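You operate a simulated robot arm through the tools that you are given. There is no shell and no other tool. Be economical: measure what you need, move in short steps, check, and stop when the job is done.

You are at the controls of a simulated robot arm. One attempt, no reset.

Task
Dry the white plate, wipe up the flour and stand the teal cup on the plate.
Fine: plate first, with the blue pad, which goes back.

It is judged by the outcome, as a careful person would: the job done as asked, and still so three seconds after it is handed in. It fails if anything else is knocked over, pushed out of place, dropped, spilled or broken.

Robot
A 7-joint arm with a two-finger parallel gripper, fixed in place. Base frame: the origin is at the foot of the arm, x ahead of it, y to its left, z up; the work surface is at about z = 0.86. Readings come in m, degrees, newtons and seconds.
With the tool pointing down near the work surface it reaches from about 0.3 to 0.7 m from the base axis. Its first joint turns from -66.0 to 66.0 degrees. Payload 1.57 kg.
Tool frame: the origin (TCP) lies between the finger pads and is the grasp point; the fingertips stand 0.03 m ahead of it; z points along the fingers, y is the line along which they close. The gripper opens to 0.11 m. The fingers are 0.024 m wide and 0.012 m thick; the gripper's body (0.048 by 0.112 m) begins 0.078 m behind the TCP.
Orientation is told as [roll, pitch, yaw] about the base's x, y, z axes, in that order, counted from this pose: with the fingers straight down and closing along the base's y, the tool's x points along the base's -x, its y along +y and its z along -z.

Tools
- The arm moves only by the tool move_arm. Its argument "deltas" is a list of rows, each an object (a shift or turn left out is 0, a gripper value left out holds the last) with "translation": the shift along the tool's x, y, z in units of 20 mm (1.0 is 20 mm), a list of three; "rot": the turn, a rotation vector about the tool's x, y, z in units of 6 degrees (1.0 is 6 degrees), a list of three; "fingers": the gripper command, from -1 (shut) to 1 (fully open), values between in proportion. In form: [{"translation": [x, y, z], "rot": [ax, ay, az], "fingers": fingers}, ...]. A call has 1 to 10 rows; each row shifts and turns the commanded pose from where the row before left it, along the tool's axes as they then stand. A call with a number of a shift or a turn outside -1 to 1 is refused whole. Rows are played at 5 a second. More than 0.05 m and 8.6 degrees between two rows, or a gripper value outside its range, and nothing of the call is played. A pose out of reach is approached as far as the arm can. The call stops where the force on the tool passes 40 N (or 10 N more than at its start, if that is more) or the arm is blocked; 0.2 s more then pass. Each finger travels about 0.108 m/s and halts on what it meets, pressing with about 27 N; the grip force reading is that of the motor and also rises with nothing between the fingers. The clock runs only during rows and for 0.2 s after the last one: add rows that do not move to give the fingers time. The reply holds the time, the measured pose of the TCP, the force on the tool along the base axes, the opening and the grip force, in the units named above and with some noise.
- Cameras (640 x 400 px; columns grow to the right, rows downward): "scene" is fixed at [0.1758, -0.3982, 1.41]; the picture's right is [0.69, -0.72, 0.00], its down [-0.37, -0.36, -0.86] and it looks along [0.62, 0.59, -0.51] (base axes); focal length 327 px, centre (320, 200). "wrist" rides on the gripper at [-0.036, 0, -0.08] in the tool frame; the picture's right is [0.00, -1.00, 0.00], its down [0.97, 0.00, -0.24] and it looks along [0.24, 0.00, 0.97] (tool axes); focal length 218 px, centre (320, 200).
- capture(camera): a new picture of that camera. The clock stands still meanwhile.
- measure_at(camera, pixels): for up to 12 pixels [column, row] of the newest picture of that camera ("zoom" is the newest enlarged one), the place [x, y, z] in the base frame of the surface seen there, good to about 0.002 m. The clock stands still meanwhile.
- zoom(camera, box): a new picture of the part [left, top, right, bottom] of that camera's present view, enlarged. The clock stands still meanwhile.
- close_job(): hands the job in; it is judged then, once.

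Go step by step. Measure first, check grasps and placings, and put right what went wrong. The budget is 80 turns and 46 pictures, counting those below and the enlarged ones. Unless the task says otherwise, let go and move clear before handing in, and close with one line.

The tools are called after "Call:" as name(argument=value, ...) on one line, values as JSON. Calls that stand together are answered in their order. move_arm: Moves the arm, as the interface text tells. Its arguments: {"type":"object","properties":{"deltas":{"type":"array","items":{"type":"object","properties":{"translation":{"type":"array","items":{"type":"number"}},"rot":{"type":"array","items":{"type":"number"}},"fingers":{"type":"number"}}}}},"required":["deltas"]} The other tools are called the same way: capture (camera) takes a picture; measure_at (camera, pixels) gives the place of the surface under pixels of a picture; zoom (camera, box) takes an enlarged picture of a part of a camera's view; close_job () hands the job in.

At the start:

```text
t: 0.0
ee_pos: [0.3771, 0.2547, 1.1696]
tool_rot: [0.0, 0.0, 0.0]
ft_force: [0.1, -0.1, -0.9]
gripper_width: 0.1101
gripper_force: 0.1
```

scene: 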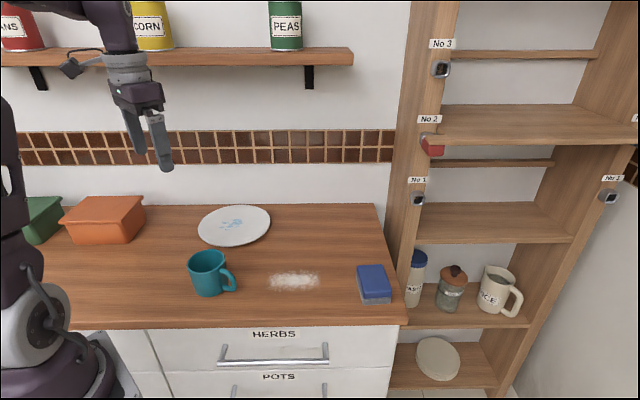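
wrist: 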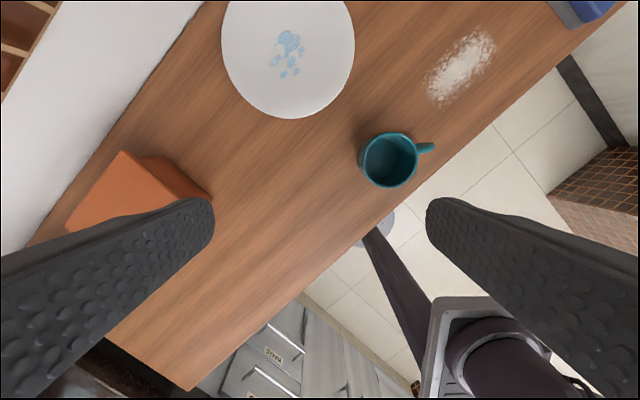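

The scene shows the plate with water drops at about (235,225), the flour at (294,281), the blue pad on something grey at (373,284) and the teal cup at (210,273). I'll zoom in and measure these.

Call:
zoom(camera="scene", box=[170, 190, 410, 340])

Call:
measure_at(camera="scene", pixels=[[199, 226], [270, 220], [235, 206], [235, 245], [233, 224], [271, 282], [318, 282], [294, 274], [294, 289], [371, 272], [340, 240], [210, 252]])

```text
2.67 times, centred on (290, 265) of scene
```

zoom: 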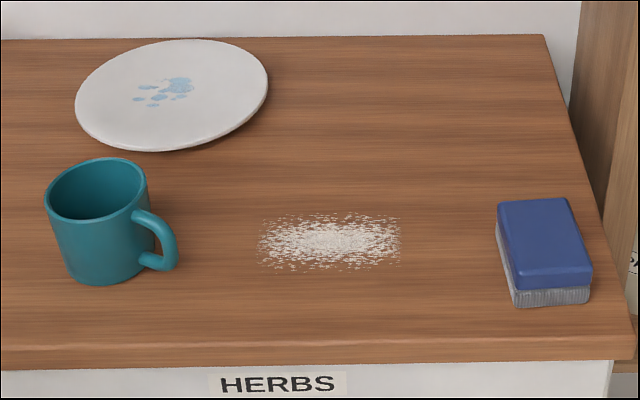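

```text
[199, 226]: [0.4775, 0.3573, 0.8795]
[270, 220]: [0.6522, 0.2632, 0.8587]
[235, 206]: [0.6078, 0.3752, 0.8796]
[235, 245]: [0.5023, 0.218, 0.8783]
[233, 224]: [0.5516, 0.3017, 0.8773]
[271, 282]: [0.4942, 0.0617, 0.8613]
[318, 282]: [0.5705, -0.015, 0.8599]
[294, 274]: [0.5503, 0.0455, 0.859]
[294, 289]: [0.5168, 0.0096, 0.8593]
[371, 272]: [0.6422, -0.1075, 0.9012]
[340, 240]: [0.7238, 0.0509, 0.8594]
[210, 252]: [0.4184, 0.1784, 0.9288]
```

The pad seems to have a blue top and a grey ribbed underside at zoom (545,260). I'll look closer at it, and at the red thing on the shelf at (432,145).

Call:
zoom(camera="scene", box=[340, 250, 404, 315])

Call:
measure_at(camera="zoom", pixels=[[180, 100], [370, 90], [250, 260], [480, 260], [300, 160], [230, 345], [470, 330], [500, 320], [360, 350], [360, 320]])

Call:
zoom(camera="scene", box=[390, 30, 630, 330])

```text
6.15 times, centred on (372, 282) of scene
```

zoom: 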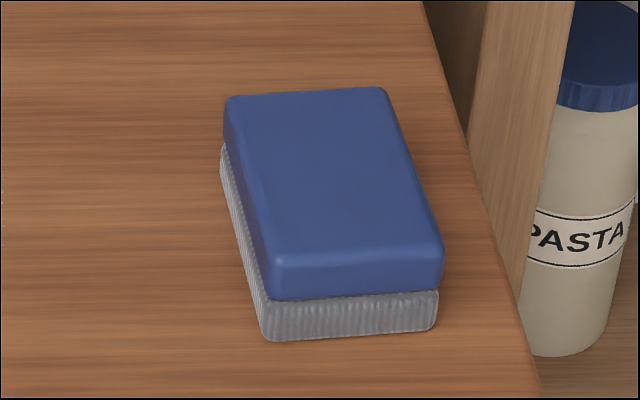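

```text
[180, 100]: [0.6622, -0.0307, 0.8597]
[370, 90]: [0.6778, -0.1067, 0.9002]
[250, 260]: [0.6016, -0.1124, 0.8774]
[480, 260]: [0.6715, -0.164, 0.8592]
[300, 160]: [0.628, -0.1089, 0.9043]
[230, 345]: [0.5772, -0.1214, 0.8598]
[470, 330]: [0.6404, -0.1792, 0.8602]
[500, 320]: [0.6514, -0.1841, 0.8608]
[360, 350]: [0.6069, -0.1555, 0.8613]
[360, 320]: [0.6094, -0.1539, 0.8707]
```

```text
1.33 times, centred on (510, 180) of scene
```

zoom: 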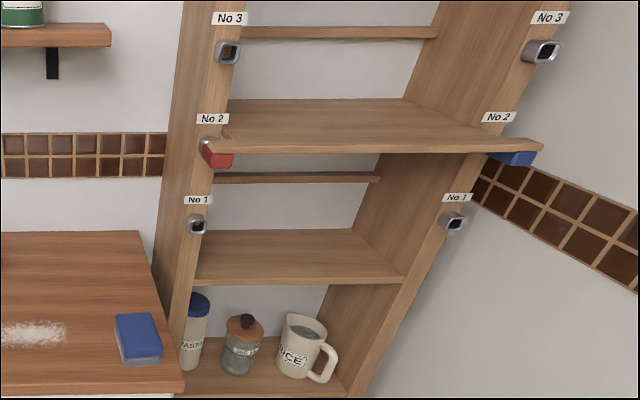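

The pad is a blue block with a grey wiping face underneath, with corners at zoom (228,98), (385,88), (443,245) and (272,300). Before moving I'll measure how far the shelf stands off it, along with the plate and cup.

Call:
measure_at(camera="scene", pixels=[[392, 240], [408, 180], [425, 140], [432, 150], [440, 68], [404, 310], [378, 206], [500, 208], [415, 255], [413, 300], [230, 287], [192, 262]])

Call:
move_arm(deltas=[{"translation": [-1, -1, 0]}, {"translation": [-1, -1, 0]}, {"translation": [-1, -1, 0]}, {"translation": [-1, -1, 0]}, {"translation": [-1, -1, 0]}, {"translation": [-1, -1, 0]}, {"translation": [-1, -1, 0]}, {"translation": [-1, -1, 0]}, {"translation": [0, -1, 0]}, {"translation": [0, -1, 0]}])

```text
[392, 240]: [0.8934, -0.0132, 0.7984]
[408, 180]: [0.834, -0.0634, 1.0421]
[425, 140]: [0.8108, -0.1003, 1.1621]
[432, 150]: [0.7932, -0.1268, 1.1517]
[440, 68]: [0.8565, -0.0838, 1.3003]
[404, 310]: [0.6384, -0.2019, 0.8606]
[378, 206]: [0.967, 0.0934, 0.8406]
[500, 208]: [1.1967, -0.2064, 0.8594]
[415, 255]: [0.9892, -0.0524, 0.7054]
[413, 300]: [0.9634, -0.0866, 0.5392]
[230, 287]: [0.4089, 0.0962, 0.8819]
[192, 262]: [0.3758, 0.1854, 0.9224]
```

```text
t: 2.2
ee_pos: [0.5378, 0.0538, 1.1721]
tool_rot: [0.0, -0.1, 0.0]
ft_force: [-0.3, -0.6, 0.5]
gripper_width: 0.1102
gripper_force: 0.0
```

The shelf post is at x≈0.8 or further, so it's clear of the pad. I'll carry on to above the pad and lower a bit for a wrist picture.

Call:
move_arm(deltas=[{"translation": [-0.6, -1, 0.4]}, {"translation": [-0.6, -1, 0.4]}, {"translation": [-0.6, -1, 0.4]}, {"translation": [-0.6, -1, 0.4]}, {"translation": [-0.6, -1, 0.4]}, {"translation": [0, -1, 0.5]}, {"translation": [0, -1, 0.5]}, {"translation": [0, -1, 0.5]}, {"translation": [0, -1, 0.5]}])

Call:
capture(camera="wrist")

```text
t: 4.2
ee_pos: [0.5973, -0.126, 1.0893]
tool_rot: [-0.1, 0.0, 0.0]
ft_force: [-0.5, 0.5, 0.3]
gripper_width: 0.11
gripper_force: 0.0
```

```text
40 pictures are left
```

wrist: 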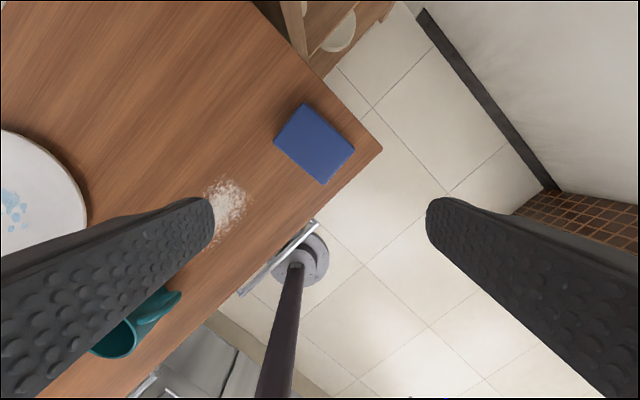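

The wrist picture shows the pad's top corners at (306,104), (355,150), (323,184) and (275,143). I'll measure its pose.

Call:
measure_at(camera="wrist", pixels=[[306, 108], [350, 150], [323, 179], [280, 143], [314, 143], [383, 149], [250, 2], [228, 180], [244, 205], [208, 232], [222, 182], [247, 190]])

Call:
zoom(camera="wrist", box=[190, 80, 390, 280])

```text
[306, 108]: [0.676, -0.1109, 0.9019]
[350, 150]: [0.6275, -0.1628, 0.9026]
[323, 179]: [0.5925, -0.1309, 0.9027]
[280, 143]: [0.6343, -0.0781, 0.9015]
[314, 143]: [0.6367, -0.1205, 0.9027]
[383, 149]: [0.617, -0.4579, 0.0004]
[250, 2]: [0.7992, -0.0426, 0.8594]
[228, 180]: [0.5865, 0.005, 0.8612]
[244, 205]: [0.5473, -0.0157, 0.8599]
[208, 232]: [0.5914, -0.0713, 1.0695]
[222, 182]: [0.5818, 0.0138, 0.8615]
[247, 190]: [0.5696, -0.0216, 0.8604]
```

```text
2.00 times, centred on (290, 180) of wrist
```

zoom: 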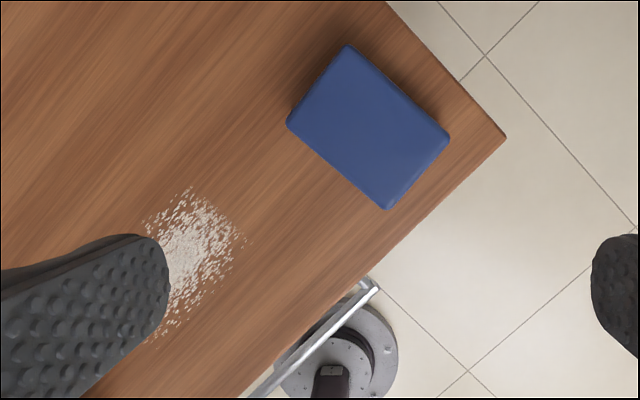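

The pad is centred near (0.633,-0.121) with its top at 0.902. Its long axis lies at about 49.5° and its short side is about 0.055 m. I'll centre over it and turn the tool to +49.5° yaw so the fingers close across the short side.

Call:
move_arm(deltas=[{"translation": [-0.9, 0.13, 0]}, {"translation": [-0.88, 0.13, 0]}, {"rot": [0, 0, -1]}, {"rot": [0, 0, -1]}, {"rot": [0, 0, -1]}, {"rot": [0, 0, -1]}, {"rot": [0, 0, -1]}, {"rot": [0, 0, -1]}, {"rot": [0, 0, -1]}, {"rot": [0, 0, -1]}])

Call:
capture(camera="wrist")

```text
t: 6.4
ee_pos: [0.6342, -0.1202, 1.09]
tool_rot: [0.1, 0.0, 48.1]
ft_force: [0.3, -0.7, -0.3]
gripper_width: 0.1102
gripper_force: 0.0
```

```text
38 pictures are left
```

wrist: 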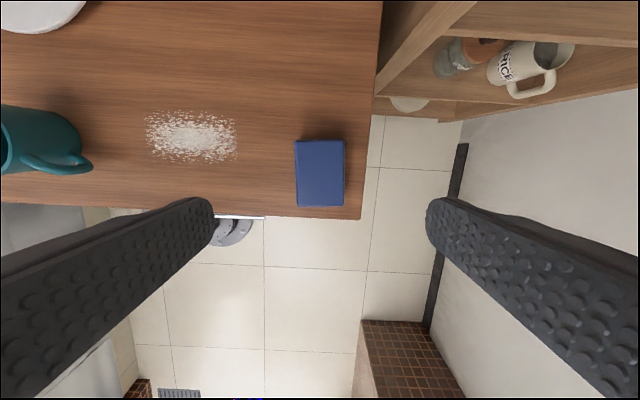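

At 48° yaw the pad is nearly square with the picture, with corners at (296,141), (342,140), (344,205) and (299,206). I'll measure again to refine the position.

Call:
zoom(camera="wrist", box=[270, 110, 380, 220])

Call:
measure_at(camera="wrist", pixels=[[299, 144], [340, 143], [342, 202], [301, 203], [297, 173], [342, 173], [321, 142], [322, 203]])

```text
3.64 times, centred on (325, 165) of wrist
```

zoom: 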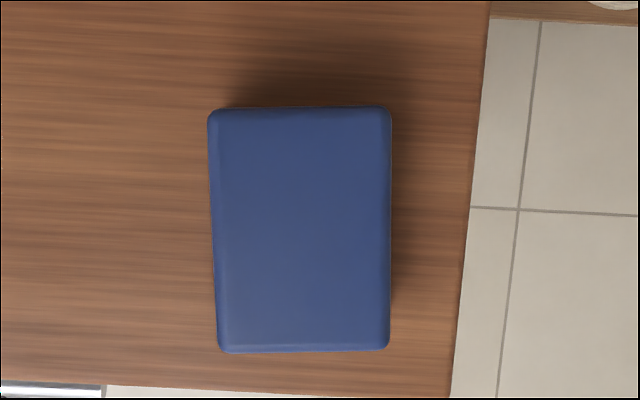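

```text
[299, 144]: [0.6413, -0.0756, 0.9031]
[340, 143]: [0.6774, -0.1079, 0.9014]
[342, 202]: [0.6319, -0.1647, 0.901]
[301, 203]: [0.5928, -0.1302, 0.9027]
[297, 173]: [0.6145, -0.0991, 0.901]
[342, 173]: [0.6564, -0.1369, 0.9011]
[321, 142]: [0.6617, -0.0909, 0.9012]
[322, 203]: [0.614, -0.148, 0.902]
```

The refined pad centre is about (0.6365,-0.119) at 49.8°. I'll descend in two stages with the fingers open.

Call:
move_arm(deltas=[{"translation": [-0.12, -0.06, 0.9], "rot": [0, 0, -0.28]}, {"translation": [0, 0, 1]}, {"translation": [0, 0, 1]}, {"translation": [0, 0, 1]}, {"translation": [0, 0, 1]}, {"translation": [0, 0, 1]}, {"translation": [0, 0, 1]}, {"translation": [0, 0, 1]}, {"translation": [0, 0, 0.8]}, {"translation": [0, 0, 0.5]}])

Call:
capture(camera="wrist")

```text
t: 8.6
ee_pos: [0.6346, -0.1193, 0.9072]
tool_rot: [0.0, 0.0, 49.7]
ft_force: [0.4, -0.1, 0.0]
gripper_width: 0.11
gripper_force: 0.0
```

```text
36 pictures are left
```

wrist: 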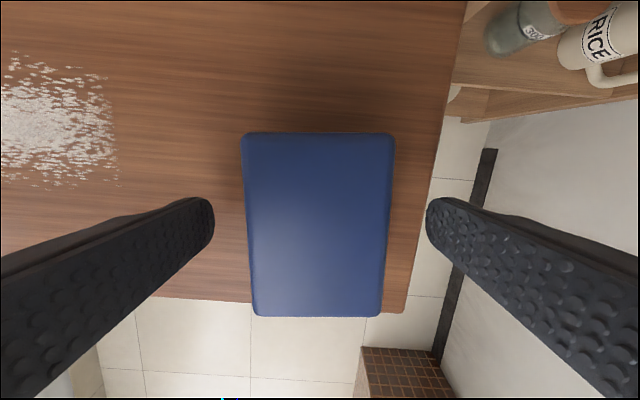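

The pad sits evenly between the fingers (left gap 213→245, right gap 392→427). I'll close on it.

Call:
move_arm(deltas=[{"translation": [0, 0, 0.1], "fingers": -1}, {}, {}, {}, {}])

```text
t: 9.8
ee_pos: [0.6362, -0.1193, 0.9051]
tool_rot: [-0.1, 0.0, 49.7]
ft_force: [-0.9, 0.9, 3.4]
gripper_width: 0.0611
gripper_force: 26.6
```

The pad is held at 0.061 m with the TCP at (0.6362,-0.1193,0.9051), which I'll use as the return pose. I'll lift straight up and look at the plate.

Call:
move_arm(deltas=[{"translation": [0, 0, -1]}, {"translation": [0, 0, -1]}, {"translation": [0, 0, -1]}, {"translation": [0, 0, -1]}, {"translation": [0, 0, -1]}, {}])

Call:
zoom(camera="scene", box=[184, 190, 284, 255])

Call:
measure_at(camera="zoom", pixels=[[235, 205], [410, 190], [345, 175], [300, 255], [390, 230], [320, 215], [95, 250], [555, 130], [320, 110], [250, 350], [480, 310], [150, 160]])

```text
t: 11.2
ee_pos: [0.635, -0.1184, 1.0034]
tool_rot: [0.1, -0.1, 49.7]
ft_force: [0.2, -0.6, -0.5]
gripper_width: 0.061
gripper_force: 27.6
```

```text
6.15 times, centred on (234, 222) of scene
```

zoom: 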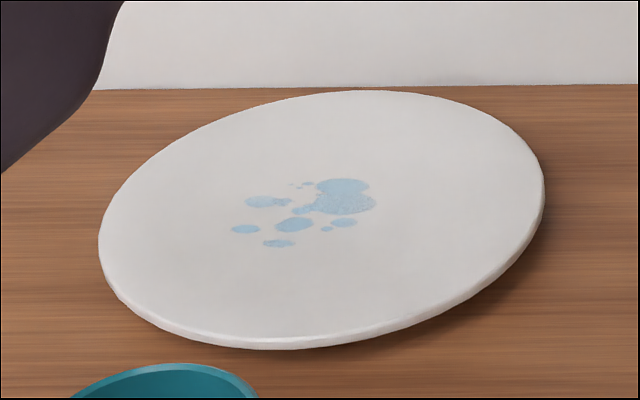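

```text
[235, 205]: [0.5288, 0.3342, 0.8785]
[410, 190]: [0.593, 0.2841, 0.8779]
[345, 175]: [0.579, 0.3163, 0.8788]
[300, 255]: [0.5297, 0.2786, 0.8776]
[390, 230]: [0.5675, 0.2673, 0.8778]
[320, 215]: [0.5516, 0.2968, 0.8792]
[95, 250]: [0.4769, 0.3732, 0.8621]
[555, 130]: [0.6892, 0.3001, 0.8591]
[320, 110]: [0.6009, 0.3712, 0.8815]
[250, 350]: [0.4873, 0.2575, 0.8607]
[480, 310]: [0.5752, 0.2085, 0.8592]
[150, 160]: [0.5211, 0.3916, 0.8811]
```

The drops span about (0.52–0.58, 0.28–0.33) on the flat plate, whose top is at 0.878. I'll carry the pad over at z≈1.0.

Call:
move_arm(deltas=[{"translation": [-0.78, 0.982, 0]}, {"translation": [-0.78, 0.982, 0]}, {"translation": [-0.78, 0.982, 0]}, {"translation": [-0.78, 0.982, 0]}, {"translation": [-0.78, 0.982, 0]}, {"translation": [-0.78, 0.982, 0]}, {"translation": [-0.78, 0.982, 0]}, {"translation": [-0.78, 0.982, 0]}, {"translation": [-0.78, 0.982, 0]}])

Call:
move_arm(deltas=[{"translation": [-0.78, 0.982, 0]}, {"translation": [-0.78, 0.982, 0]}, {"translation": [-0.78, 0.982, 0]}, {"translation": [-0.78, 0.982, 0]}, {"translation": [-0.78, 0.982, 0]}, {"translation": [-0.78, 0.982, 0]}, {"translation": [-0.78, 0.982, 0]}, {"translation": [-0.78, 0.982, 0]}, {}])

Call:
capture(camera="scene")

Call:
capture(camera="wrist")

```text
t: 13.2
ee_pos: [0.5929, 0.1036, 1.0052]
tool_rot: [0.0, 0.0, 49.6]
ft_force: [-0.8, 0.1, 0.1]
gripper_width: 0.0611
gripper_force: 27.0
```

```text
t: 15.2
ee_pos: [0.5531, 0.2999, 1.006]
tool_rot: [0.0, 0.0, 49.7]
ft_force: [0.0, 0.2, -0.8]
gripper_width: 0.0611
gripper_force: 27.0
```

```text
34 pictures are left
```

scene: 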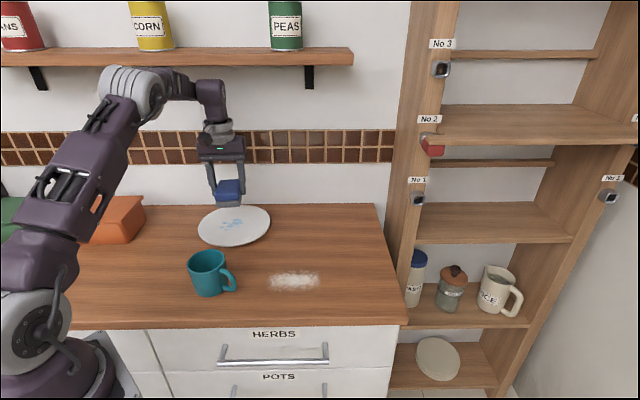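

```text
33 pictures are left
```

wrist: 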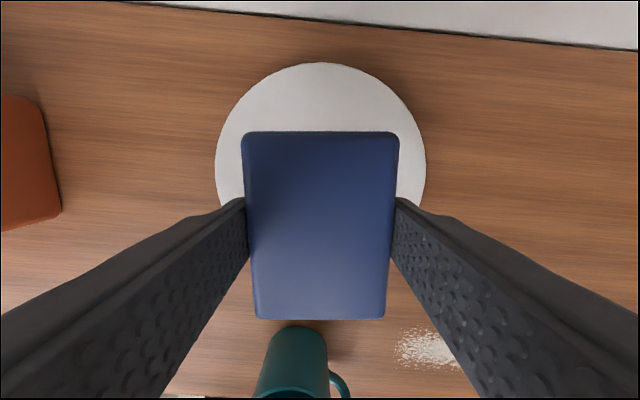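

The pad is squarely over the plate and clear of everything. I'll lower gently until it touches.

Call:
move_arm(deltas=[{"translation": [0, 0, 1]}, {"translation": [0, 0, 1]}, {"translation": [0, 0, 1]}, {"translation": [0, 0, 0.7]}, {"translation": [0, 0, 0.25]}, {"translation": [0, 0, 0.1]}, {}])

```text
t: 16.8
ee_pos: [0.5534, 0.2986, 0.9262]
tool_rot: [-0.1, -0.1, 49.7]
ft_force: [-2.7, -1.1, 19.5]
gripper_width: 0.0612
gripper_force: 27.0
```

Contact came a little early, at 19.5 N, so I'll ease up slightly for light pressure.

Call:
move_arm(deltas=[{"translation": [0, 0, -0.06]}, {}])

```text
t: 17.4
ee_pos: [0.553, 0.2974, 0.9259]
tool_rot: [0.0, -0.2, 49.7]
ft_force: [1.5, 0.5, 9.0]
gripper_width: 0.0609
gripper_force: 26.8
```

Now about 9 N, which is good. I'll wipe in short strokes inside the rim and watch the force.

Call:
move_arm(deltas=[{"translation": [0, 0.6, 0]}, {"translation": [0, 0.6, 0]}, {"translation": [-0.6, 0, 0]}, {"translation": [0, -0.6, 0]}, {"translation": [0, -0.6, 0]}, {"translation": [0, -0.6, 0]}, {"translation": [0, -0.6, 0]}, {"translation": [0.6, 0, 0]}, {"translation": [0, 0.6, 0]}, {"translation": [0, 0.6, 0]}])

Call:
capture(camera="wrist")

```text
t: 19.6
ee_pos: [0.5525, 0.2987, 0.9247]
tool_rot: [0.1, 0.0, 49.7]
ft_force: [2.5, -1.6, 7.1]
gripper_width: 0.0609
gripper_force: 26.7
```

```text
32 pictures are left
```

wrist: 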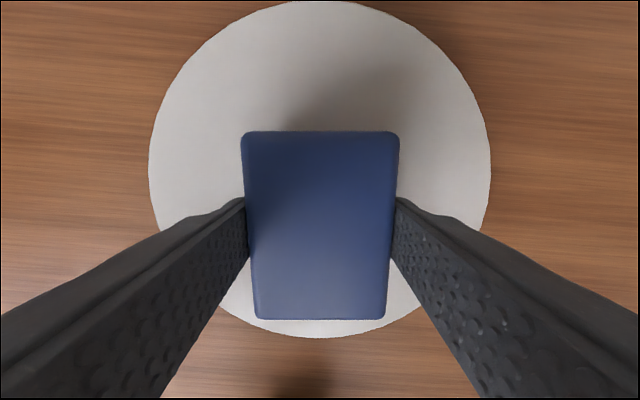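

The visible plate looks dry and hasn't shifted. I'll make one more pass in the other direction, then lift to inspect.

Call:
move_arm(deltas=[{"translation": [0.4, 0.5, 0]}, {"translation": [-0.8, 0, 0]}, {"translation": [-0.8, 0, 0]}, {"translation": [0, -0.8, 0]}, {"translation": [0.8, 0, 0]}, {"translation": [0.8, 0, 0]}, {"translation": [-0.4, 0.3, 0]}, {"translation": [0, 0, -1]}, {"translation": [0, 0, -1]}, {"translation": [0, 0, -1]}])

Call:
zoom(camera="scene", box=[184, 190, 284, 255])

```text
t: 21.8
ee_pos: [0.5535, 0.2995, 0.9858]
tool_rot: [0.0, 0.0, 49.8]
ft_force: [-0.5, -0.2, -0.2]
gripper_width: 0.0611
gripper_force: 26.8
```

```text
6.15 times, centred on (234, 222) of scene
```

zoom: 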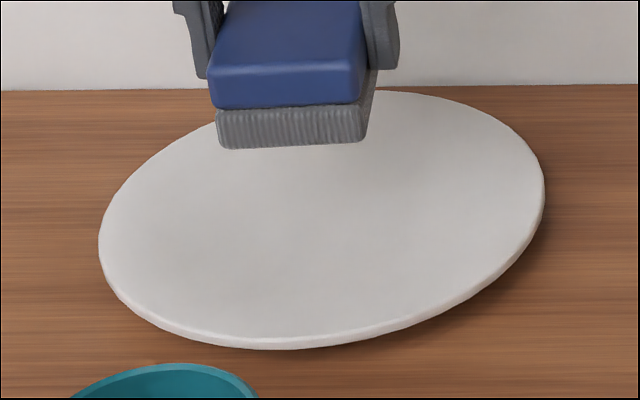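

The plate is clean, with no blue drops left, and it hasn't shifted. Next I'll take the pad to the right end of the flour, staying above cup height.

Call:
move_arm(deltas=[{"translation": [0.928, -0.904, -0.3]}, {"translation": [0.928, -0.904, 0]}, {"translation": [0.928, -0.904, 0]}, {"translation": [0.928, -0.904, 0]}, {"translation": [0.928, -0.904, 0]}, {"translation": [0.928, -0.904, 0]}])

Call:
move_arm(deltas=[{"translation": [0.928, -0.904, 0]}, {"translation": [0.928, -0.904, 0]}, {"translation": [0.928, -0.904, 0]}, {"translation": [0.928, -0.904, 0]}, {"translation": [0.928, -0.904, 0]}, {"translation": [0.928, -0.904, 0]}, {}])

Call:
capture(camera="wrist")

Call:
capture(camera="scene")

```text
t: 23.2
ee_pos: [0.565, 0.1447, 0.9912]
tool_rot: [0.0, -0.1, 49.7]
ft_force: [-1.0, -0.3, -0.8]
gripper_width: 0.0609
gripper_force: 27.2
```

```text
t: 24.8
ee_pos: [0.5753, -0.0141, 0.9913]
tool_rot: [-0.1, 0.0, 49.7]
ft_force: [0.0, 0.2, -0.3]
gripper_width: 0.0612
gripper_force: 26.4
```

```text
30 pictures are left
```

wrist: 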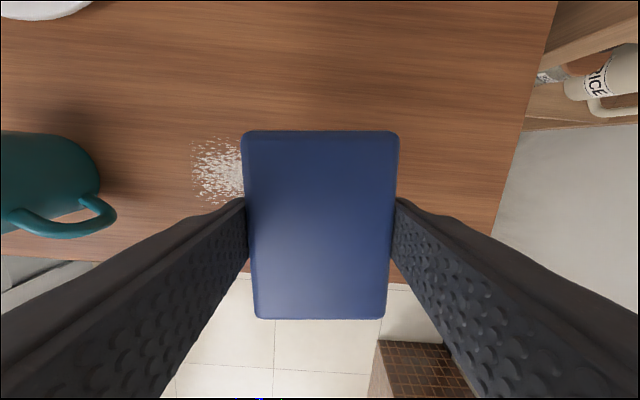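

```text
29 pictures are left
```

scene: 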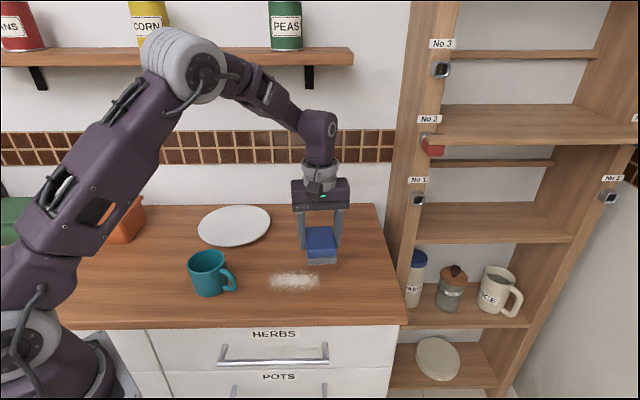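

The flour runs under the pad, and its left end shows at wrist (192,170). The cup handle's tip is at (117,213), so I'll measure the gap before choosing the stroke length.

Call:
measure_at(camera="wrist", pixels=[[113, 211], [192, 145], [196, 195], [192, 170], [98, 180]])

Call:
measure_at(camera="scene", pixels=[[269, 281], [319, 281], [300, 271], [290, 291], [235, 282], [236, 287]])

```text
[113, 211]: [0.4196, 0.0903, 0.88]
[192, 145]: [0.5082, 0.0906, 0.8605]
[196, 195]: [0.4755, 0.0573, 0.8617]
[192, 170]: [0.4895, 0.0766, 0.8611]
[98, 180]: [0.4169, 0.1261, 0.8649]
```

```text
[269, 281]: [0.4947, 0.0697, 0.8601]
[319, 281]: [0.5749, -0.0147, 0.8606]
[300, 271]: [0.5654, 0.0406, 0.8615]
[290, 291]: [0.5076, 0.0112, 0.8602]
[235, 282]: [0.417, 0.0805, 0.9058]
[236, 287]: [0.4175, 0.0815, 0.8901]
```

The flour runs 0.124 m along the tool's y, and its left end stays about 5 cm clear of the handle. I'll shift slightly to centre on it and lower to the counter.

Call:
move_arm(deltas=[{"translation": [-0.4, 0, 0]}, {"translation": [0, 0, 1]}, {"translation": [0, 0, 1]}, {"translation": [0, 0, 1]}, {"translation": [0, 0, 0.8]}, {"translation": [0, 0, 0.25]}, {"translation": [0, 0, 0.1]}, {"translation": [0, 0, 0.05]}, {}])

```text
t: 26.8
ee_pos: [0.5795, -0.0064, 0.9065]
tool_rot: [0.0, 0.0, 49.7]
ft_force: [0.2, -0.7, -0.8]
gripper_width: 0.061
gripper_force: 26.8
```

Call:
move_arm(deltas=[{"translation": [0, 0, 0.06]}, {"translation": [0, 0, 0.06]}, {}])

```text
t: 27.6
ee_pos: [0.5813, -0.0066, 0.9037]
tool_rot: [0.0, 0.1, 49.7]
ft_force: [-0.9, 0.4, 2.5]
gripper_width: 0.0608
gripper_force: 26.9
```

Light contact has begun at 2.5 N. I'll press about 0.7 mm more and sweep along the flour towards the cup and back, keeping clear of the handle.

Call:
move_arm(deltas=[{"translation": [0, 0, 0.035]}, {"translation": [0, 0.8, 0]}, {"translation": [0, 0.8, 0]}, {"translation": [0, 0.8, 0]}, {"translation": [0, 0.8, 0]}, {"translation": [0, 0.8, 0]}, {"translation": [0, 0.8, 0]}, {"translation": [0, 0.8, 0]}, {}])

Call:
capture(camera="scene")

```text
t: 29.6
ee_pos: [0.495, 0.0653, 0.9034]
tool_rot: [-0.1, -0.1, 49.6]
ft_force: [6.6, -4.7, 21.3]
gripper_width: 0.0612
gripper_force: 27.2
```

```text
28 pictures are left
```

scene: 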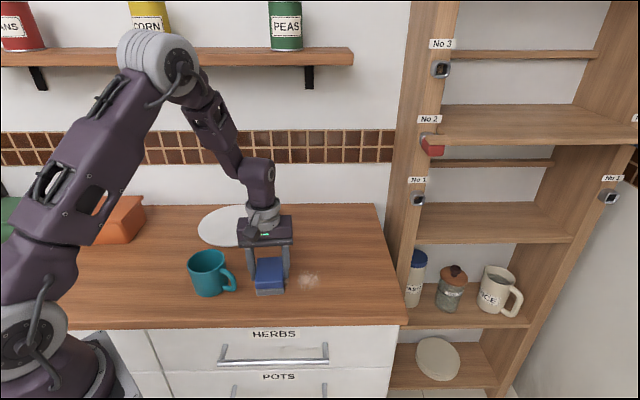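

Most of the flour is gone, with faint residue near (308,281). I'll ease the pressure a touch and sweep back.

Call:
move_arm(deltas=[{"translation": [0, 0, -0.03]}, {"translation": [0, -0.8, 0]}, {"translation": [0, -0.8, 0]}, {"translation": [0, -0.8, 0]}, {"translation": [0, -0.8, 0]}, {"translation": [0, -0.8, 0]}, {"translation": [0, -0.8, 0]}, {"translation": [0, -0.8, 0]}, {}])

Call:
zoom(camera="scene", box=[230, 240, 370, 330])

```text
t: 31.6
ee_pos: [0.5794, -0.0051, 0.9045]
tool_rot: [0.0, 0.0, 49.7]
ft_force: [-0.4, 1.8, 1.4]
gripper_width: 0.0612
gripper_force: 26.5
```

```text
4.44 times, centred on (300, 285) of scene
```

zoom: 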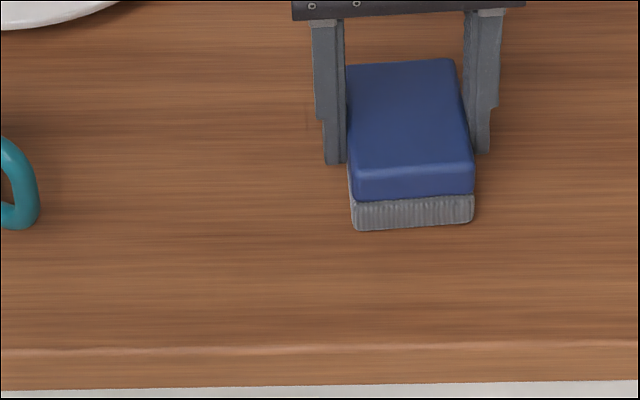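

The visible counter is clean. I'll press a little and do one short extra stroke at this end, then lift and check underneath.

Call:
move_arm(deltas=[{"translation": [0, 0, 0.05]}, {"translation": [0, 0.8, 0]}, {"translation": [0, 0.8, 0]}, {"translation": [0, -0.8, 0]}, {"translation": [0, -0.8, 0]}, {"translation": [0, -0.8, 0]}, {"translation": [0, 0, -1]}, {"translation": [0, 0, -1]}, {"translation": [0, 0, -1]}, {"translation": [0, 0, -1]}])

Call:
zoom(camera="scene", box=[230, 220, 370, 330])

```text
t: 33.8
ee_pos: [0.5903, -0.0162, 0.9853]
tool_rot: [0.0, 0.1, 49.7]
ft_force: [0.6, 0.4, -0.9]
gripper_width: 0.0611
gripper_force: 27.1
```

```text
3.64 times, centred on (300, 275) of scene
```

zoom: 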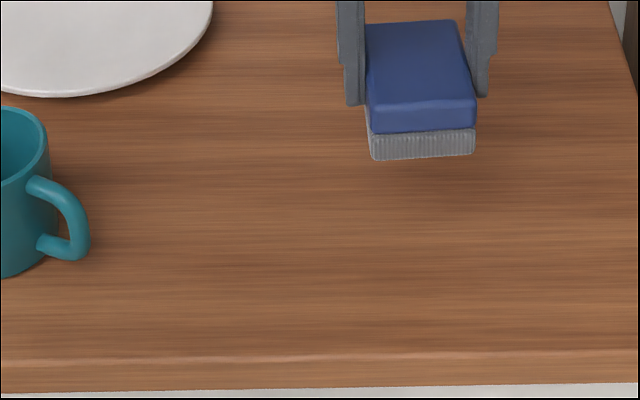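

The flour is gone. I'll take the pad back above its original spot.

Call:
move_arm(deltas=[{"translation": [0.408, -0.848, 0]}, {"translation": [0.408, -0.848, 0]}, {"translation": [0.408, -0.848, 0]}, {"translation": [0.408, -0.848, 0]}, {"translation": [0.408, -0.848, 0]}, {"translation": [0.408, -0.848, 0]}, {}, {"translation": [0, 0, 1]}, {"translation": [0, 0, 1]}, {"translation": [0, 0, 1]}])

```text
t: 36.0
ee_pos: [0.6393, -0.1202, 0.9228]
tool_rot: [-0.1, 0.1, 49.7]
ft_force: [0.2, -1.1, -0.9]
gripper_width: 0.0611
gripper_force: 26.9
```

I'm within 3 mm of the pad's spot. I'll make a small correction and set it down gently.

Call:
move_arm(deltas=[{"translation": [0.04, 0.1, 0.5]}, {"translation": [0, 0, 0.25]}, {"translation": [0, 0, 0.1]}, {"translation": [0, 0, 0.07]}, {}])

```text
t: 37.2
ee_pos: [0.6355, -0.1192, 0.9053]
tool_rot: [0.0, 0.0, 49.6]
ft_force: [0.2, 1.0, 0.3]
gripper_width: 0.0614
gripper_force: 26.9
```

Call:
move_arm(deltas=[{"translation": [0, 0, 0.05]}, {}])

```text
t: 37.8
ee_pos: [0.6344, -0.1192, 0.904]
tool_rot: [0.0, 0.1, 49.7]
ft_force: [0.2, -0.6, -0.6]
gripper_width: 0.061
gripper_force: 27.3
```

Call:
move_arm(deltas=[{"translation": [0, 0, 0.05]}, {}])

```text
t: 38.4
ee_pos: [0.6359, -0.1202, 0.9032]
tool_rot: [-0.1, 0.0, 49.7]
ft_force: [-2.7, 1.6, 10.4]
gripper_width: 0.061
gripper_force: 27.0
```

The pad is down on the counter (10 N). I'll open and lift clear.

Call:
move_arm(deltas=[{"translation": [0, 0, -0.04]}, {"fingers": 1}, {}, {}, {"translation": [0, 0, -0.5]}, {"translation": [0, 0, -1]}, {"translation": [0, 0, -1]}, {"translation": [0, 0, -1]}, {"translation": [0, 0, -1]}, {"translation": [0, 0, -1]}])

Call:
capture(camera="wrist")

Call:
capture(camera="scene")

```text
t: 40.6
ee_pos: [0.6369, -0.1193, 1.0148]
tool_rot: [0.0, 0.0, 49.7]
ft_force: [-0.1, -1.5, -0.6]
gripper_width: 0.1101
gripper_force: 0.0
```

```text
25 pictures are left
```

wrist: 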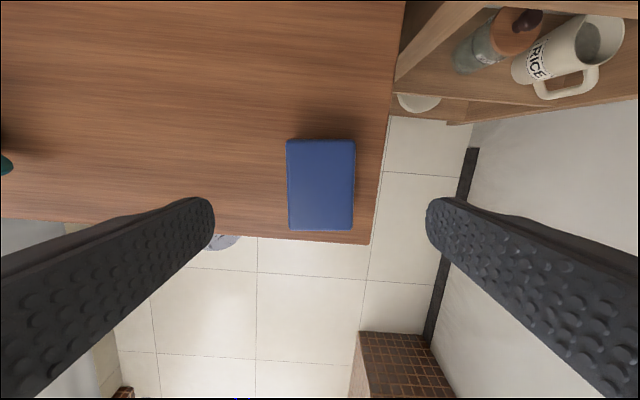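

```text
24 pictures are left
```

scene: 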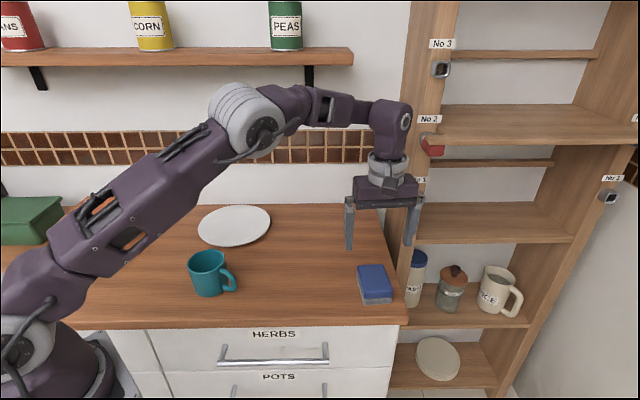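

The pad is back in place at scene (373,284), and the plate and cup haven't moved. Next I'll go above the cup for a wrist picture.

Call:
move_arm(deltas=[{"translation": [-0.168, 0.98, -0.5]}, {"translation": [-0.168, 0.98, -0.5]}, {"translation": [-0.168, 0.98, -0.5]}, {"translation": [-0.168, 0.98, -0.5]}, {"translation": [-0.168, 0.98, -0.5]}, {"translation": [-0.168, 0.98, -0.5]}, {"translation": [-0.168, 0.98, -0.5]}, {"translation": [-0.168, 0.98, -0.5]}, {"translation": [-0.168, 0.98, -0.5]}])

Call:
move_arm(deltas=[{"translation": [-0.168, 0.98, 0]}, {"translation": [-0.168, 0.98, 0]}, {"translation": [-0.168, 0.98, 0]}, {"translation": [-0.168, 0.98, 0]}, {"translation": [-0.168, 0.98, 0]}, {"translation": [-0.168, 0.98, 0]}, {"translation": [-0.168, 0.98, 0]}, {"translation": [-0.168, 0.98, 0]}, {}])

Call:
capture(camera="wrist")

```text
t: 42.6
ee_pos: [0.5213, 0.0187, 1.1041]
tool_rot: [0.0, 0.0, 49.7]
ft_force: [-0.5, 0.2, 0.0]
gripper_width: 0.11
gripper_force: 0.0
```

```text
t: 44.6
ee_pos: [0.4189, 0.1425, 1.1041]
tool_rot: [-0.1, 0.0, 49.7]
ft_force: [0.4, -0.4, -0.5]
gripper_width: 0.1104
gripper_force: 0.1
```

```text
23 pictures are left
```

wrist: 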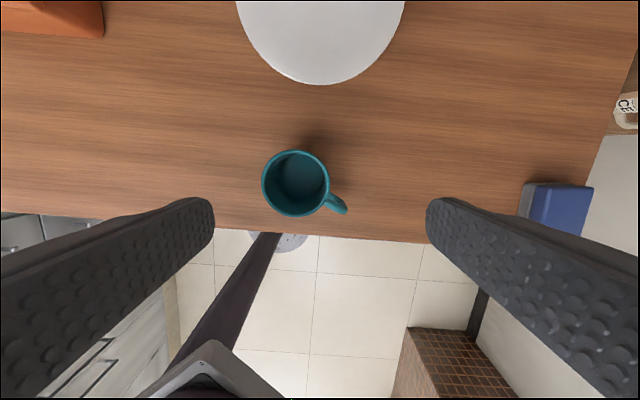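

Call:
zoom(camera="wrist", box=[240, 130, 370, 230])

Call:
measure_at(camera="wrist", pixels=[[264, 184], [328, 183], [296, 152], [297, 215], [274, 160], [319, 206], [318, 160], [274, 206], [344, 211], [298, 185]])

```text
4.00 times, centred on (305, 180) of wrist
```

zoom: 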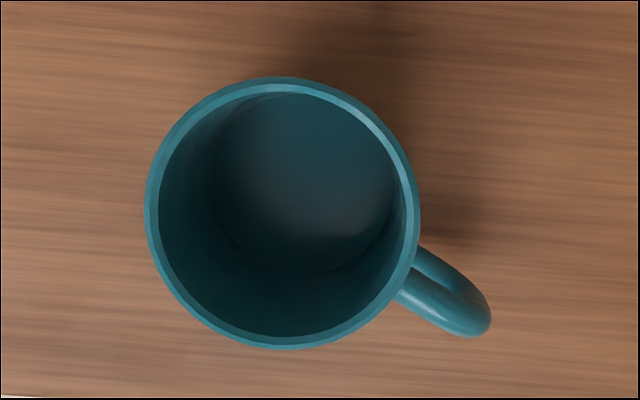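

```text
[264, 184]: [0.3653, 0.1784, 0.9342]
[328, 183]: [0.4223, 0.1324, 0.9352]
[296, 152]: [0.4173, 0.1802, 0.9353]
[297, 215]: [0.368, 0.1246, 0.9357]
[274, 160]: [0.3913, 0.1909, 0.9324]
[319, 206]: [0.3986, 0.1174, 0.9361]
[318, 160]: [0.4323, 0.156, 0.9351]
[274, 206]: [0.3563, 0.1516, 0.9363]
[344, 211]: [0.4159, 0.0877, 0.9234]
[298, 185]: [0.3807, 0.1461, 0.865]
```

The cup is empty and 0.076 m across, centred at (0.394,0.154) with its rim at 0.935. Its handle points at -72°. I'll centre over it and turn to about 85° yaw so the fingers stay well clear of the handle.

Call:
move_arm(deltas=[{"translation": [0.18, 0.66, 0]}, {"translation": [0.19, 0.66, 0]}, {"rot": [0, 0, -0.98]}, {"rot": [0, 0, -0.98]}, {"rot": [0, 0, -0.98]}, {"rot": [0, 0, -0.98]}, {"rot": [0, 0, -0.98]}, {"rot": [0, 0, -0.98]}, {}])

Call:
capture(camera="wrist")

Call:
measure_at(camera="scene", pixels=[[200, 226], [268, 219], [234, 206], [234, 244], [234, 225]])

```text
t: 46.6
ee_pos: [0.3934, 0.1517, 1.1036]
tool_rot: [0.0, 0.1, 85.1]
ft_force: [-0.2, 0.3, 0.3]
gripper_width: 0.1101
gripper_force: 0.0
```

```text
21 pictures are left
```

wrist: 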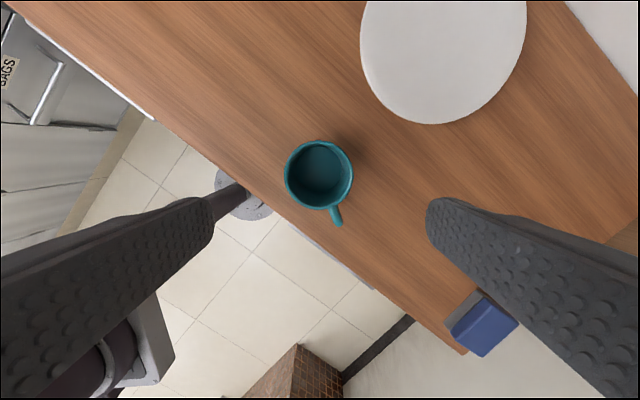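

```text
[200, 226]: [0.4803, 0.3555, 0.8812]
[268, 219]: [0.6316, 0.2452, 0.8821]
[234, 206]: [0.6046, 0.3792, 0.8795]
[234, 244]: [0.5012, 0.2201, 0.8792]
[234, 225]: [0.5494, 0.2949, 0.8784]
```

The cup is centred at column 320 with the handle pointing down, clear of both fingers. The plate centre is about (0.555,0.300). I'll descend partway and check.

Call:
move_arm(deltas=[{"translation": [-0.1, 0, 1]}, {"translation": [0, 0, 1]}, {"translation": [0, 0, 1]}, {"translation": [0, 0, 1]}, {"translation": [0, 0, 1]}, {"translation": [0, 0, 1]}, {"translation": [0, 0, 1]}, {}])

Call:
capture(camera="wrist")

```text
t: 48.4
ee_pos: [0.394, 0.1535, 0.9631]
tool_rot: [0.0, -0.1, 85.0]
ft_force: [0.0, 0.2, 0.9]
gripper_width: 0.1098
gripper_force: 0.1
```

```text
20 pictures are left
```

wrist: 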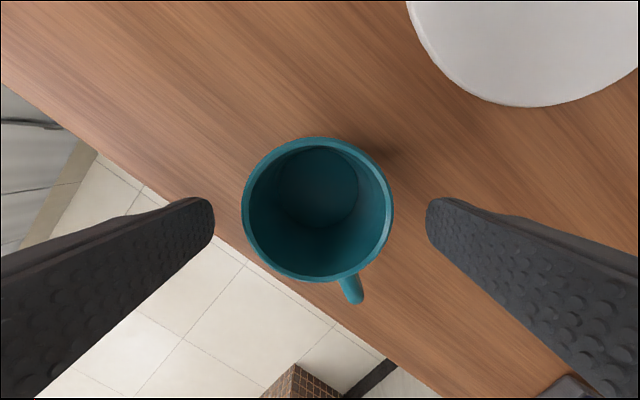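

It's well centred, with the rim spanning columns 242–393. I'll go down to grip height and close.

Call:
move_arm(deltas=[{"translation": [0, 0, 1]}, {"translation": [0, 0, 1]}, {"translation": [0, 0, 0.9]}, {}, {"fingers": -1}, {}, {}, {}, {}])

Call:
capture(camera="wrist")

```text
t: 50.4
ee_pos: [0.3946, 0.1531, 0.9054]
tool_rot: [0.0, 0.0, 85.0]
ft_force: [0.3, 0.2, 0.1]
gripper_width: 0.0811
gripper_force: 26.8
```

```text
19 pictures are left
```

wrist: 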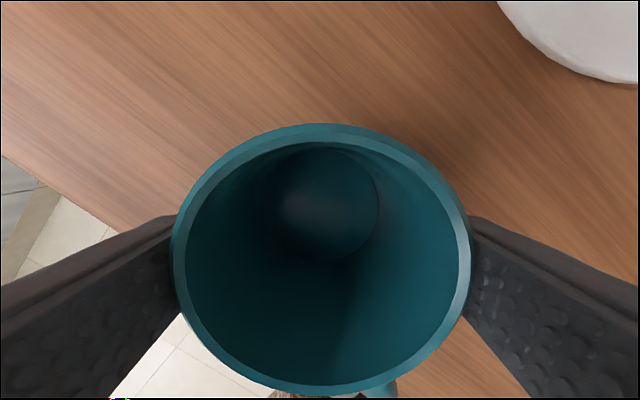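

The cup is gripped firmly at 0.081 m. I'll lift it straight up and check that it comes along level.

Call:
move_arm(deltas=[{"translation": [0, 0, -0.5]}, {"translation": [0, 0, -0.8]}, {"translation": [0, 0, -0.8]}, {"translation": [0, 0, -0.9]}, {"translation": [0, 0, -1]}, {}])

Call:
capture(camera="scene")

```text
t: 51.8
ee_pos: [0.3939, 0.154, 0.9865]
tool_rot: [0.0, 0.0, 85.0]
ft_force: [-0.9, -0.1, -2.4]
gripper_width: 0.0813
gripper_force: 27.5
```

```text
18 pictures are left
```

scene: 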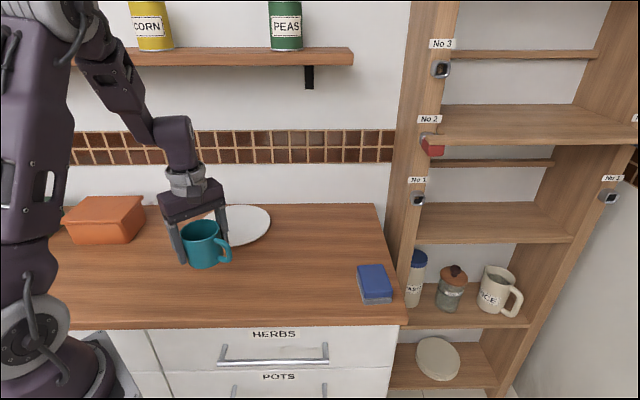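

The cup came up level. I'll carry it over the plate centre.

Call:
move_arm(deltas=[{"translation": [-0.891, -0.817, 0]}, {"translation": [-0.891, -0.817, 0]}, {"translation": [-0.891, -0.817, 0]}, {"translation": [-0.891, -0.817, 0]}, {"translation": [-0.891, -0.817, 0]}, {"translation": [-0.891, -0.817, 0]}, {"translation": [-0.891, -0.817, 0]}, {"translation": [-0.891, -0.817, 0]}, {"translation": [-0.891, -0.817, 0]}, {}])

Call:
capture(camera="wrist")

Call:
capture(camera="scene")

```text
t: 54.0
ee_pos: [0.5545, 0.3008, 0.9859]
tool_rot: [0.1, 0.0, 85.0]
ft_force: [0.0, 0.2, -0.8]
gripper_width: 0.0809
gripper_force: 27.1
```

```text
17 pictures are left
```

wrist: 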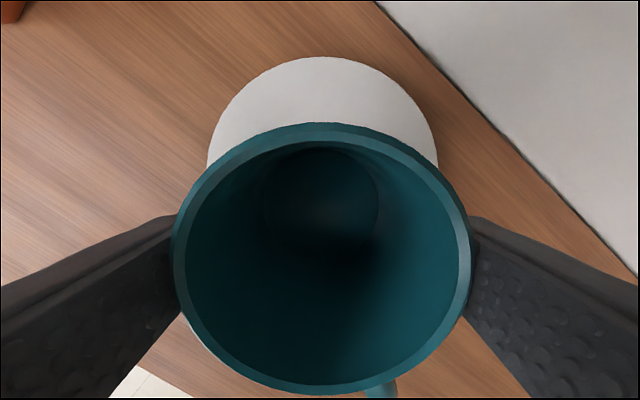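

```text
16 pictures are left
```

scene: 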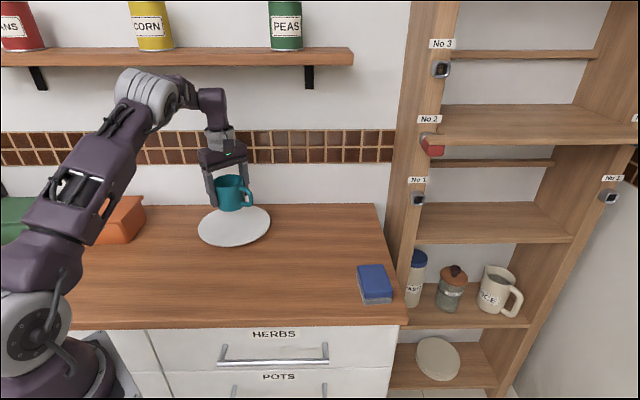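

The cup hangs over the middle of the plate. I'll lower it, then creep down to contact.

Call:
move_arm(deltas=[{"translation": [0, 0, 0.9]}, {"translation": [0, 0, 0.9]}, {"translation": [0, 0, 0.7]}, {"translation": [0, 0, 0.3]}, {"translation": [0, 0, 0.1]}, {"translation": [0, 0, 0.05]}, {}])

```text
t: 55.6
ee_pos: [0.5553, 0.3004, 0.9268]
tool_rot: [0.0, -0.1, 85.0]
ft_force: [0.0, 0.4, -1.4]
gripper_width: 0.0811
gripper_force: 27.1
```

Call:
move_arm(deltas=[{"translation": [0, 0, 0.06]}, {"translation": [0, 0, 0.06]}, {}])

```text
t: 56.4
ee_pos: [0.5553, 0.3008, 0.9263]
tool_rot: [-0.2, -0.1, 84.9]
ft_force: [-1.8, -2.2, 21.4]
gripper_width: 0.0811
gripper_force: 27.2
```

The cup is resting on the plate (21 N). I'll relieve the pressure and release it gently.

Call:
move_arm(deltas=[{"translation": [0, 0, -0.08]}, {}, {"fingers": 0.7}, {"fingers": 1}, {}, {}])

Call:
capture(camera="wrist")

```text
t: 57.8
ee_pos: [0.5547, 0.299, 0.9259]
tool_rot: [0.0, 0.0, 85.0]
ft_force: [-0.7, -0.1, 0.0]
gripper_width: 0.1099
gripper_force: 0.0
```

```text
15 pictures are left
```

wrist: 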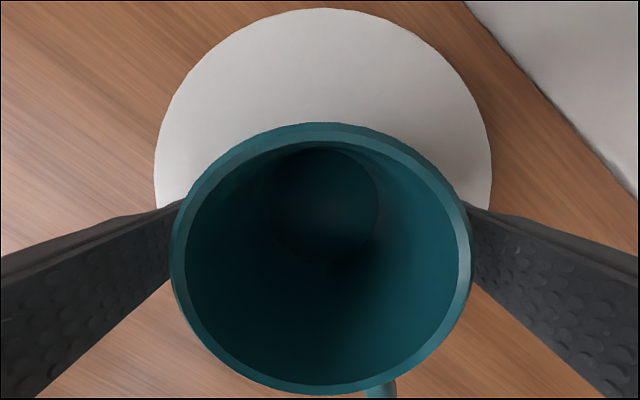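

The fingers are clear on both sides of the cup. I'll lift straight up and check.

Call:
move_arm(deltas=[{"translation": [0, 0, -0.6]}, {"translation": [0, 0, -1]}, {"translation": [0, 0, -1]}, {"translation": [0, 0, -1]}, {"translation": [0, 0, -1]}, {"translation": [0, 0, -1]}, {"translation": [0, 0, -1]}, {"translation": [0, 0, -1]}, {}])

Call:
capture(camera="scene")

Call:
zoom(camera="scene", box=[170, 160, 410, 330])

```text
t: 59.8
ee_pos: [0.5203, 0.2721, 1.0461]
tool_rot: [6.2, 5.1, 86.2]
ft_force: [0.0, 0.3, 0.2]
gripper_width: 0.1099
gripper_force: 0.0
stopped in row 9: the arm was blocked; the commanded pose is now the measured one
```

```text
14 pictures are left
```

scene: 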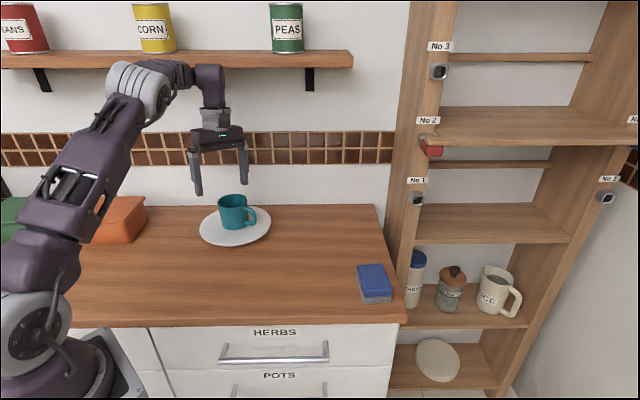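

```text
2.35 times, centred on (290, 245) of scene
```

zoom: 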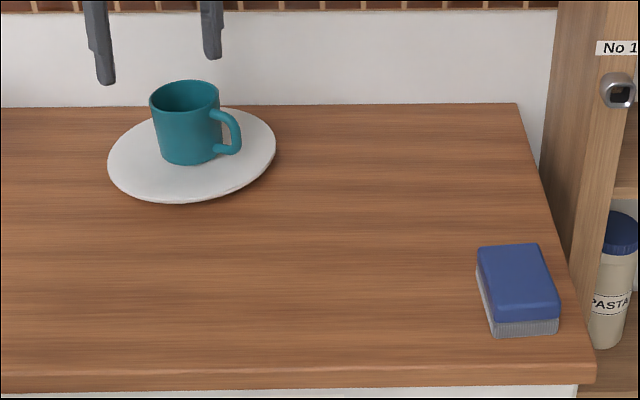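

The cup stands on the plate and the pad and counter look right. The arm reports being blocked at z≈1.05 though, probably its elbow against the wall shelf near (150,80), and the view seems slightly changed. I'll back off slowly along the way I came, toward the base, and then check everything.

Call:
move_arm(deltas=[{"translation": [0.5, 0.5, 0]}, {"translation": [0.5, 0.5, 0]}, {"translation": [0.5, 0.5, 0]}, {}])

Call:
capture(camera="scene")

```text
t: 60.8
ee_pos: [0.4954, 0.2528, 1.0467]
tool_rot: [6.4, 5.7, 86.6]
ft_force: [-0.2, -0.6, 0.7]
gripper_width: 0.11
gripper_force: 0.0
```

```text
12 pictures are left
```

scene: 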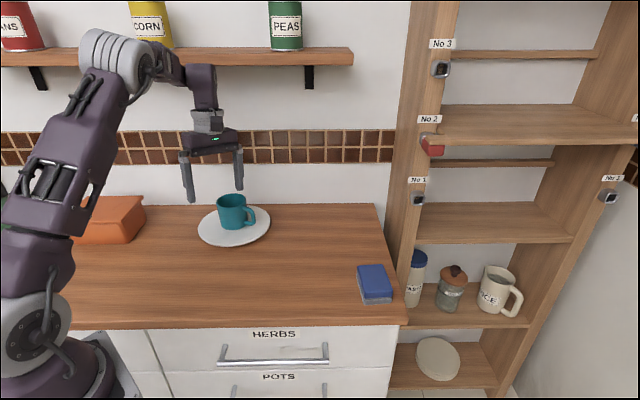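

The view now matches the start: the cans are in place at (20,27), (151,22) and (285,25), and the cup and pad are good. I'll retreat further and check closely.

Call:
move_arm(deltas=[{"translation": [0.7, 0.7, 0]}, {"translation": [0.7, 0.7, 0]}, {"translation": [0.7, 0.7, 0]}, {"translation": [0.7, 0.7, 0]}, {"translation": [0.7, 0.7, 0]}, {}])

Call:
capture(camera="scene")

Call:
zoom(camera="scene", box=[170, 180, 410, 330])

Call:
measure_at(camera="zoom", pixels=[[145, 60], [205, 55], [175, 40], [545, 245], [500, 230], [76, 120], [267, 90]])

```text
t: 62.2
ee_pos: [0.4214, 0.1869, 1.0589]
tool_rot: [6.5, 5.7, 86.6]
ft_force: [0.2, 0.1, 0.4]
gripper_width: 0.1102
gripper_force: 0.1
```

```text
11 pictures are left
```

scene: 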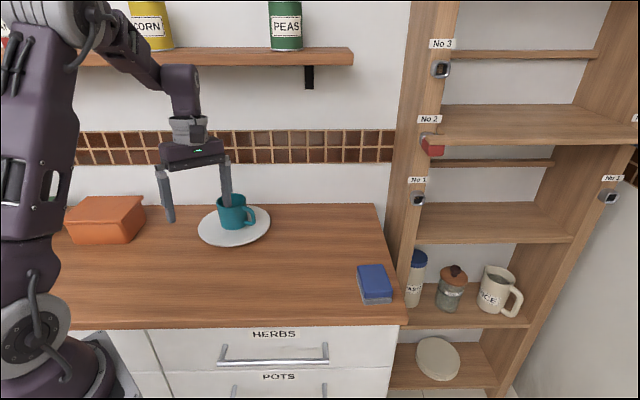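

```text
2.67 times, centred on (290, 255) of scene
```

zoom: 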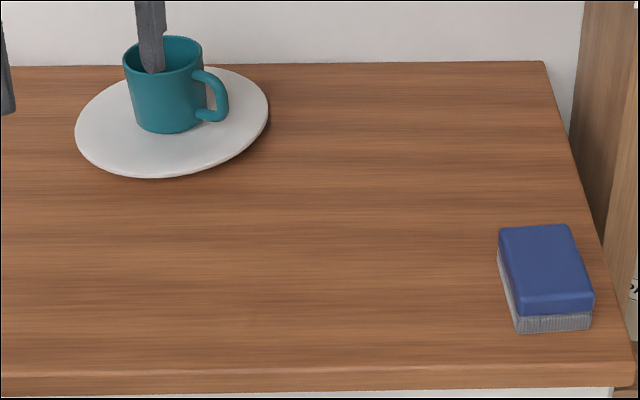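

```text
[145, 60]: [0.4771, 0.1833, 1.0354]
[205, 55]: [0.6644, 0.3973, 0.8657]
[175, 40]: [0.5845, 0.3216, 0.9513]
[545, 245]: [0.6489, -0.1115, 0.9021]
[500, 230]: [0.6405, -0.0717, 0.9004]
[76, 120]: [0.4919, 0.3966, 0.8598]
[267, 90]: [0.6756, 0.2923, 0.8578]
```

The plate is dry and hasn't shifted, the counter is clean, and the pad is back where it was (zoom (545,270)). The teal cup stands upright near the plate centre, and the gripper is open and well clear (the finger in front of the cup is nearer the camera, at z≈1.04). I'm handing in.

Call:
close_job()

```text
The job is handed in.
```

I dried the plate with the blue pad, then wiped up the flour with it and put it back where it was; the teal cup now stands upright on the plate.
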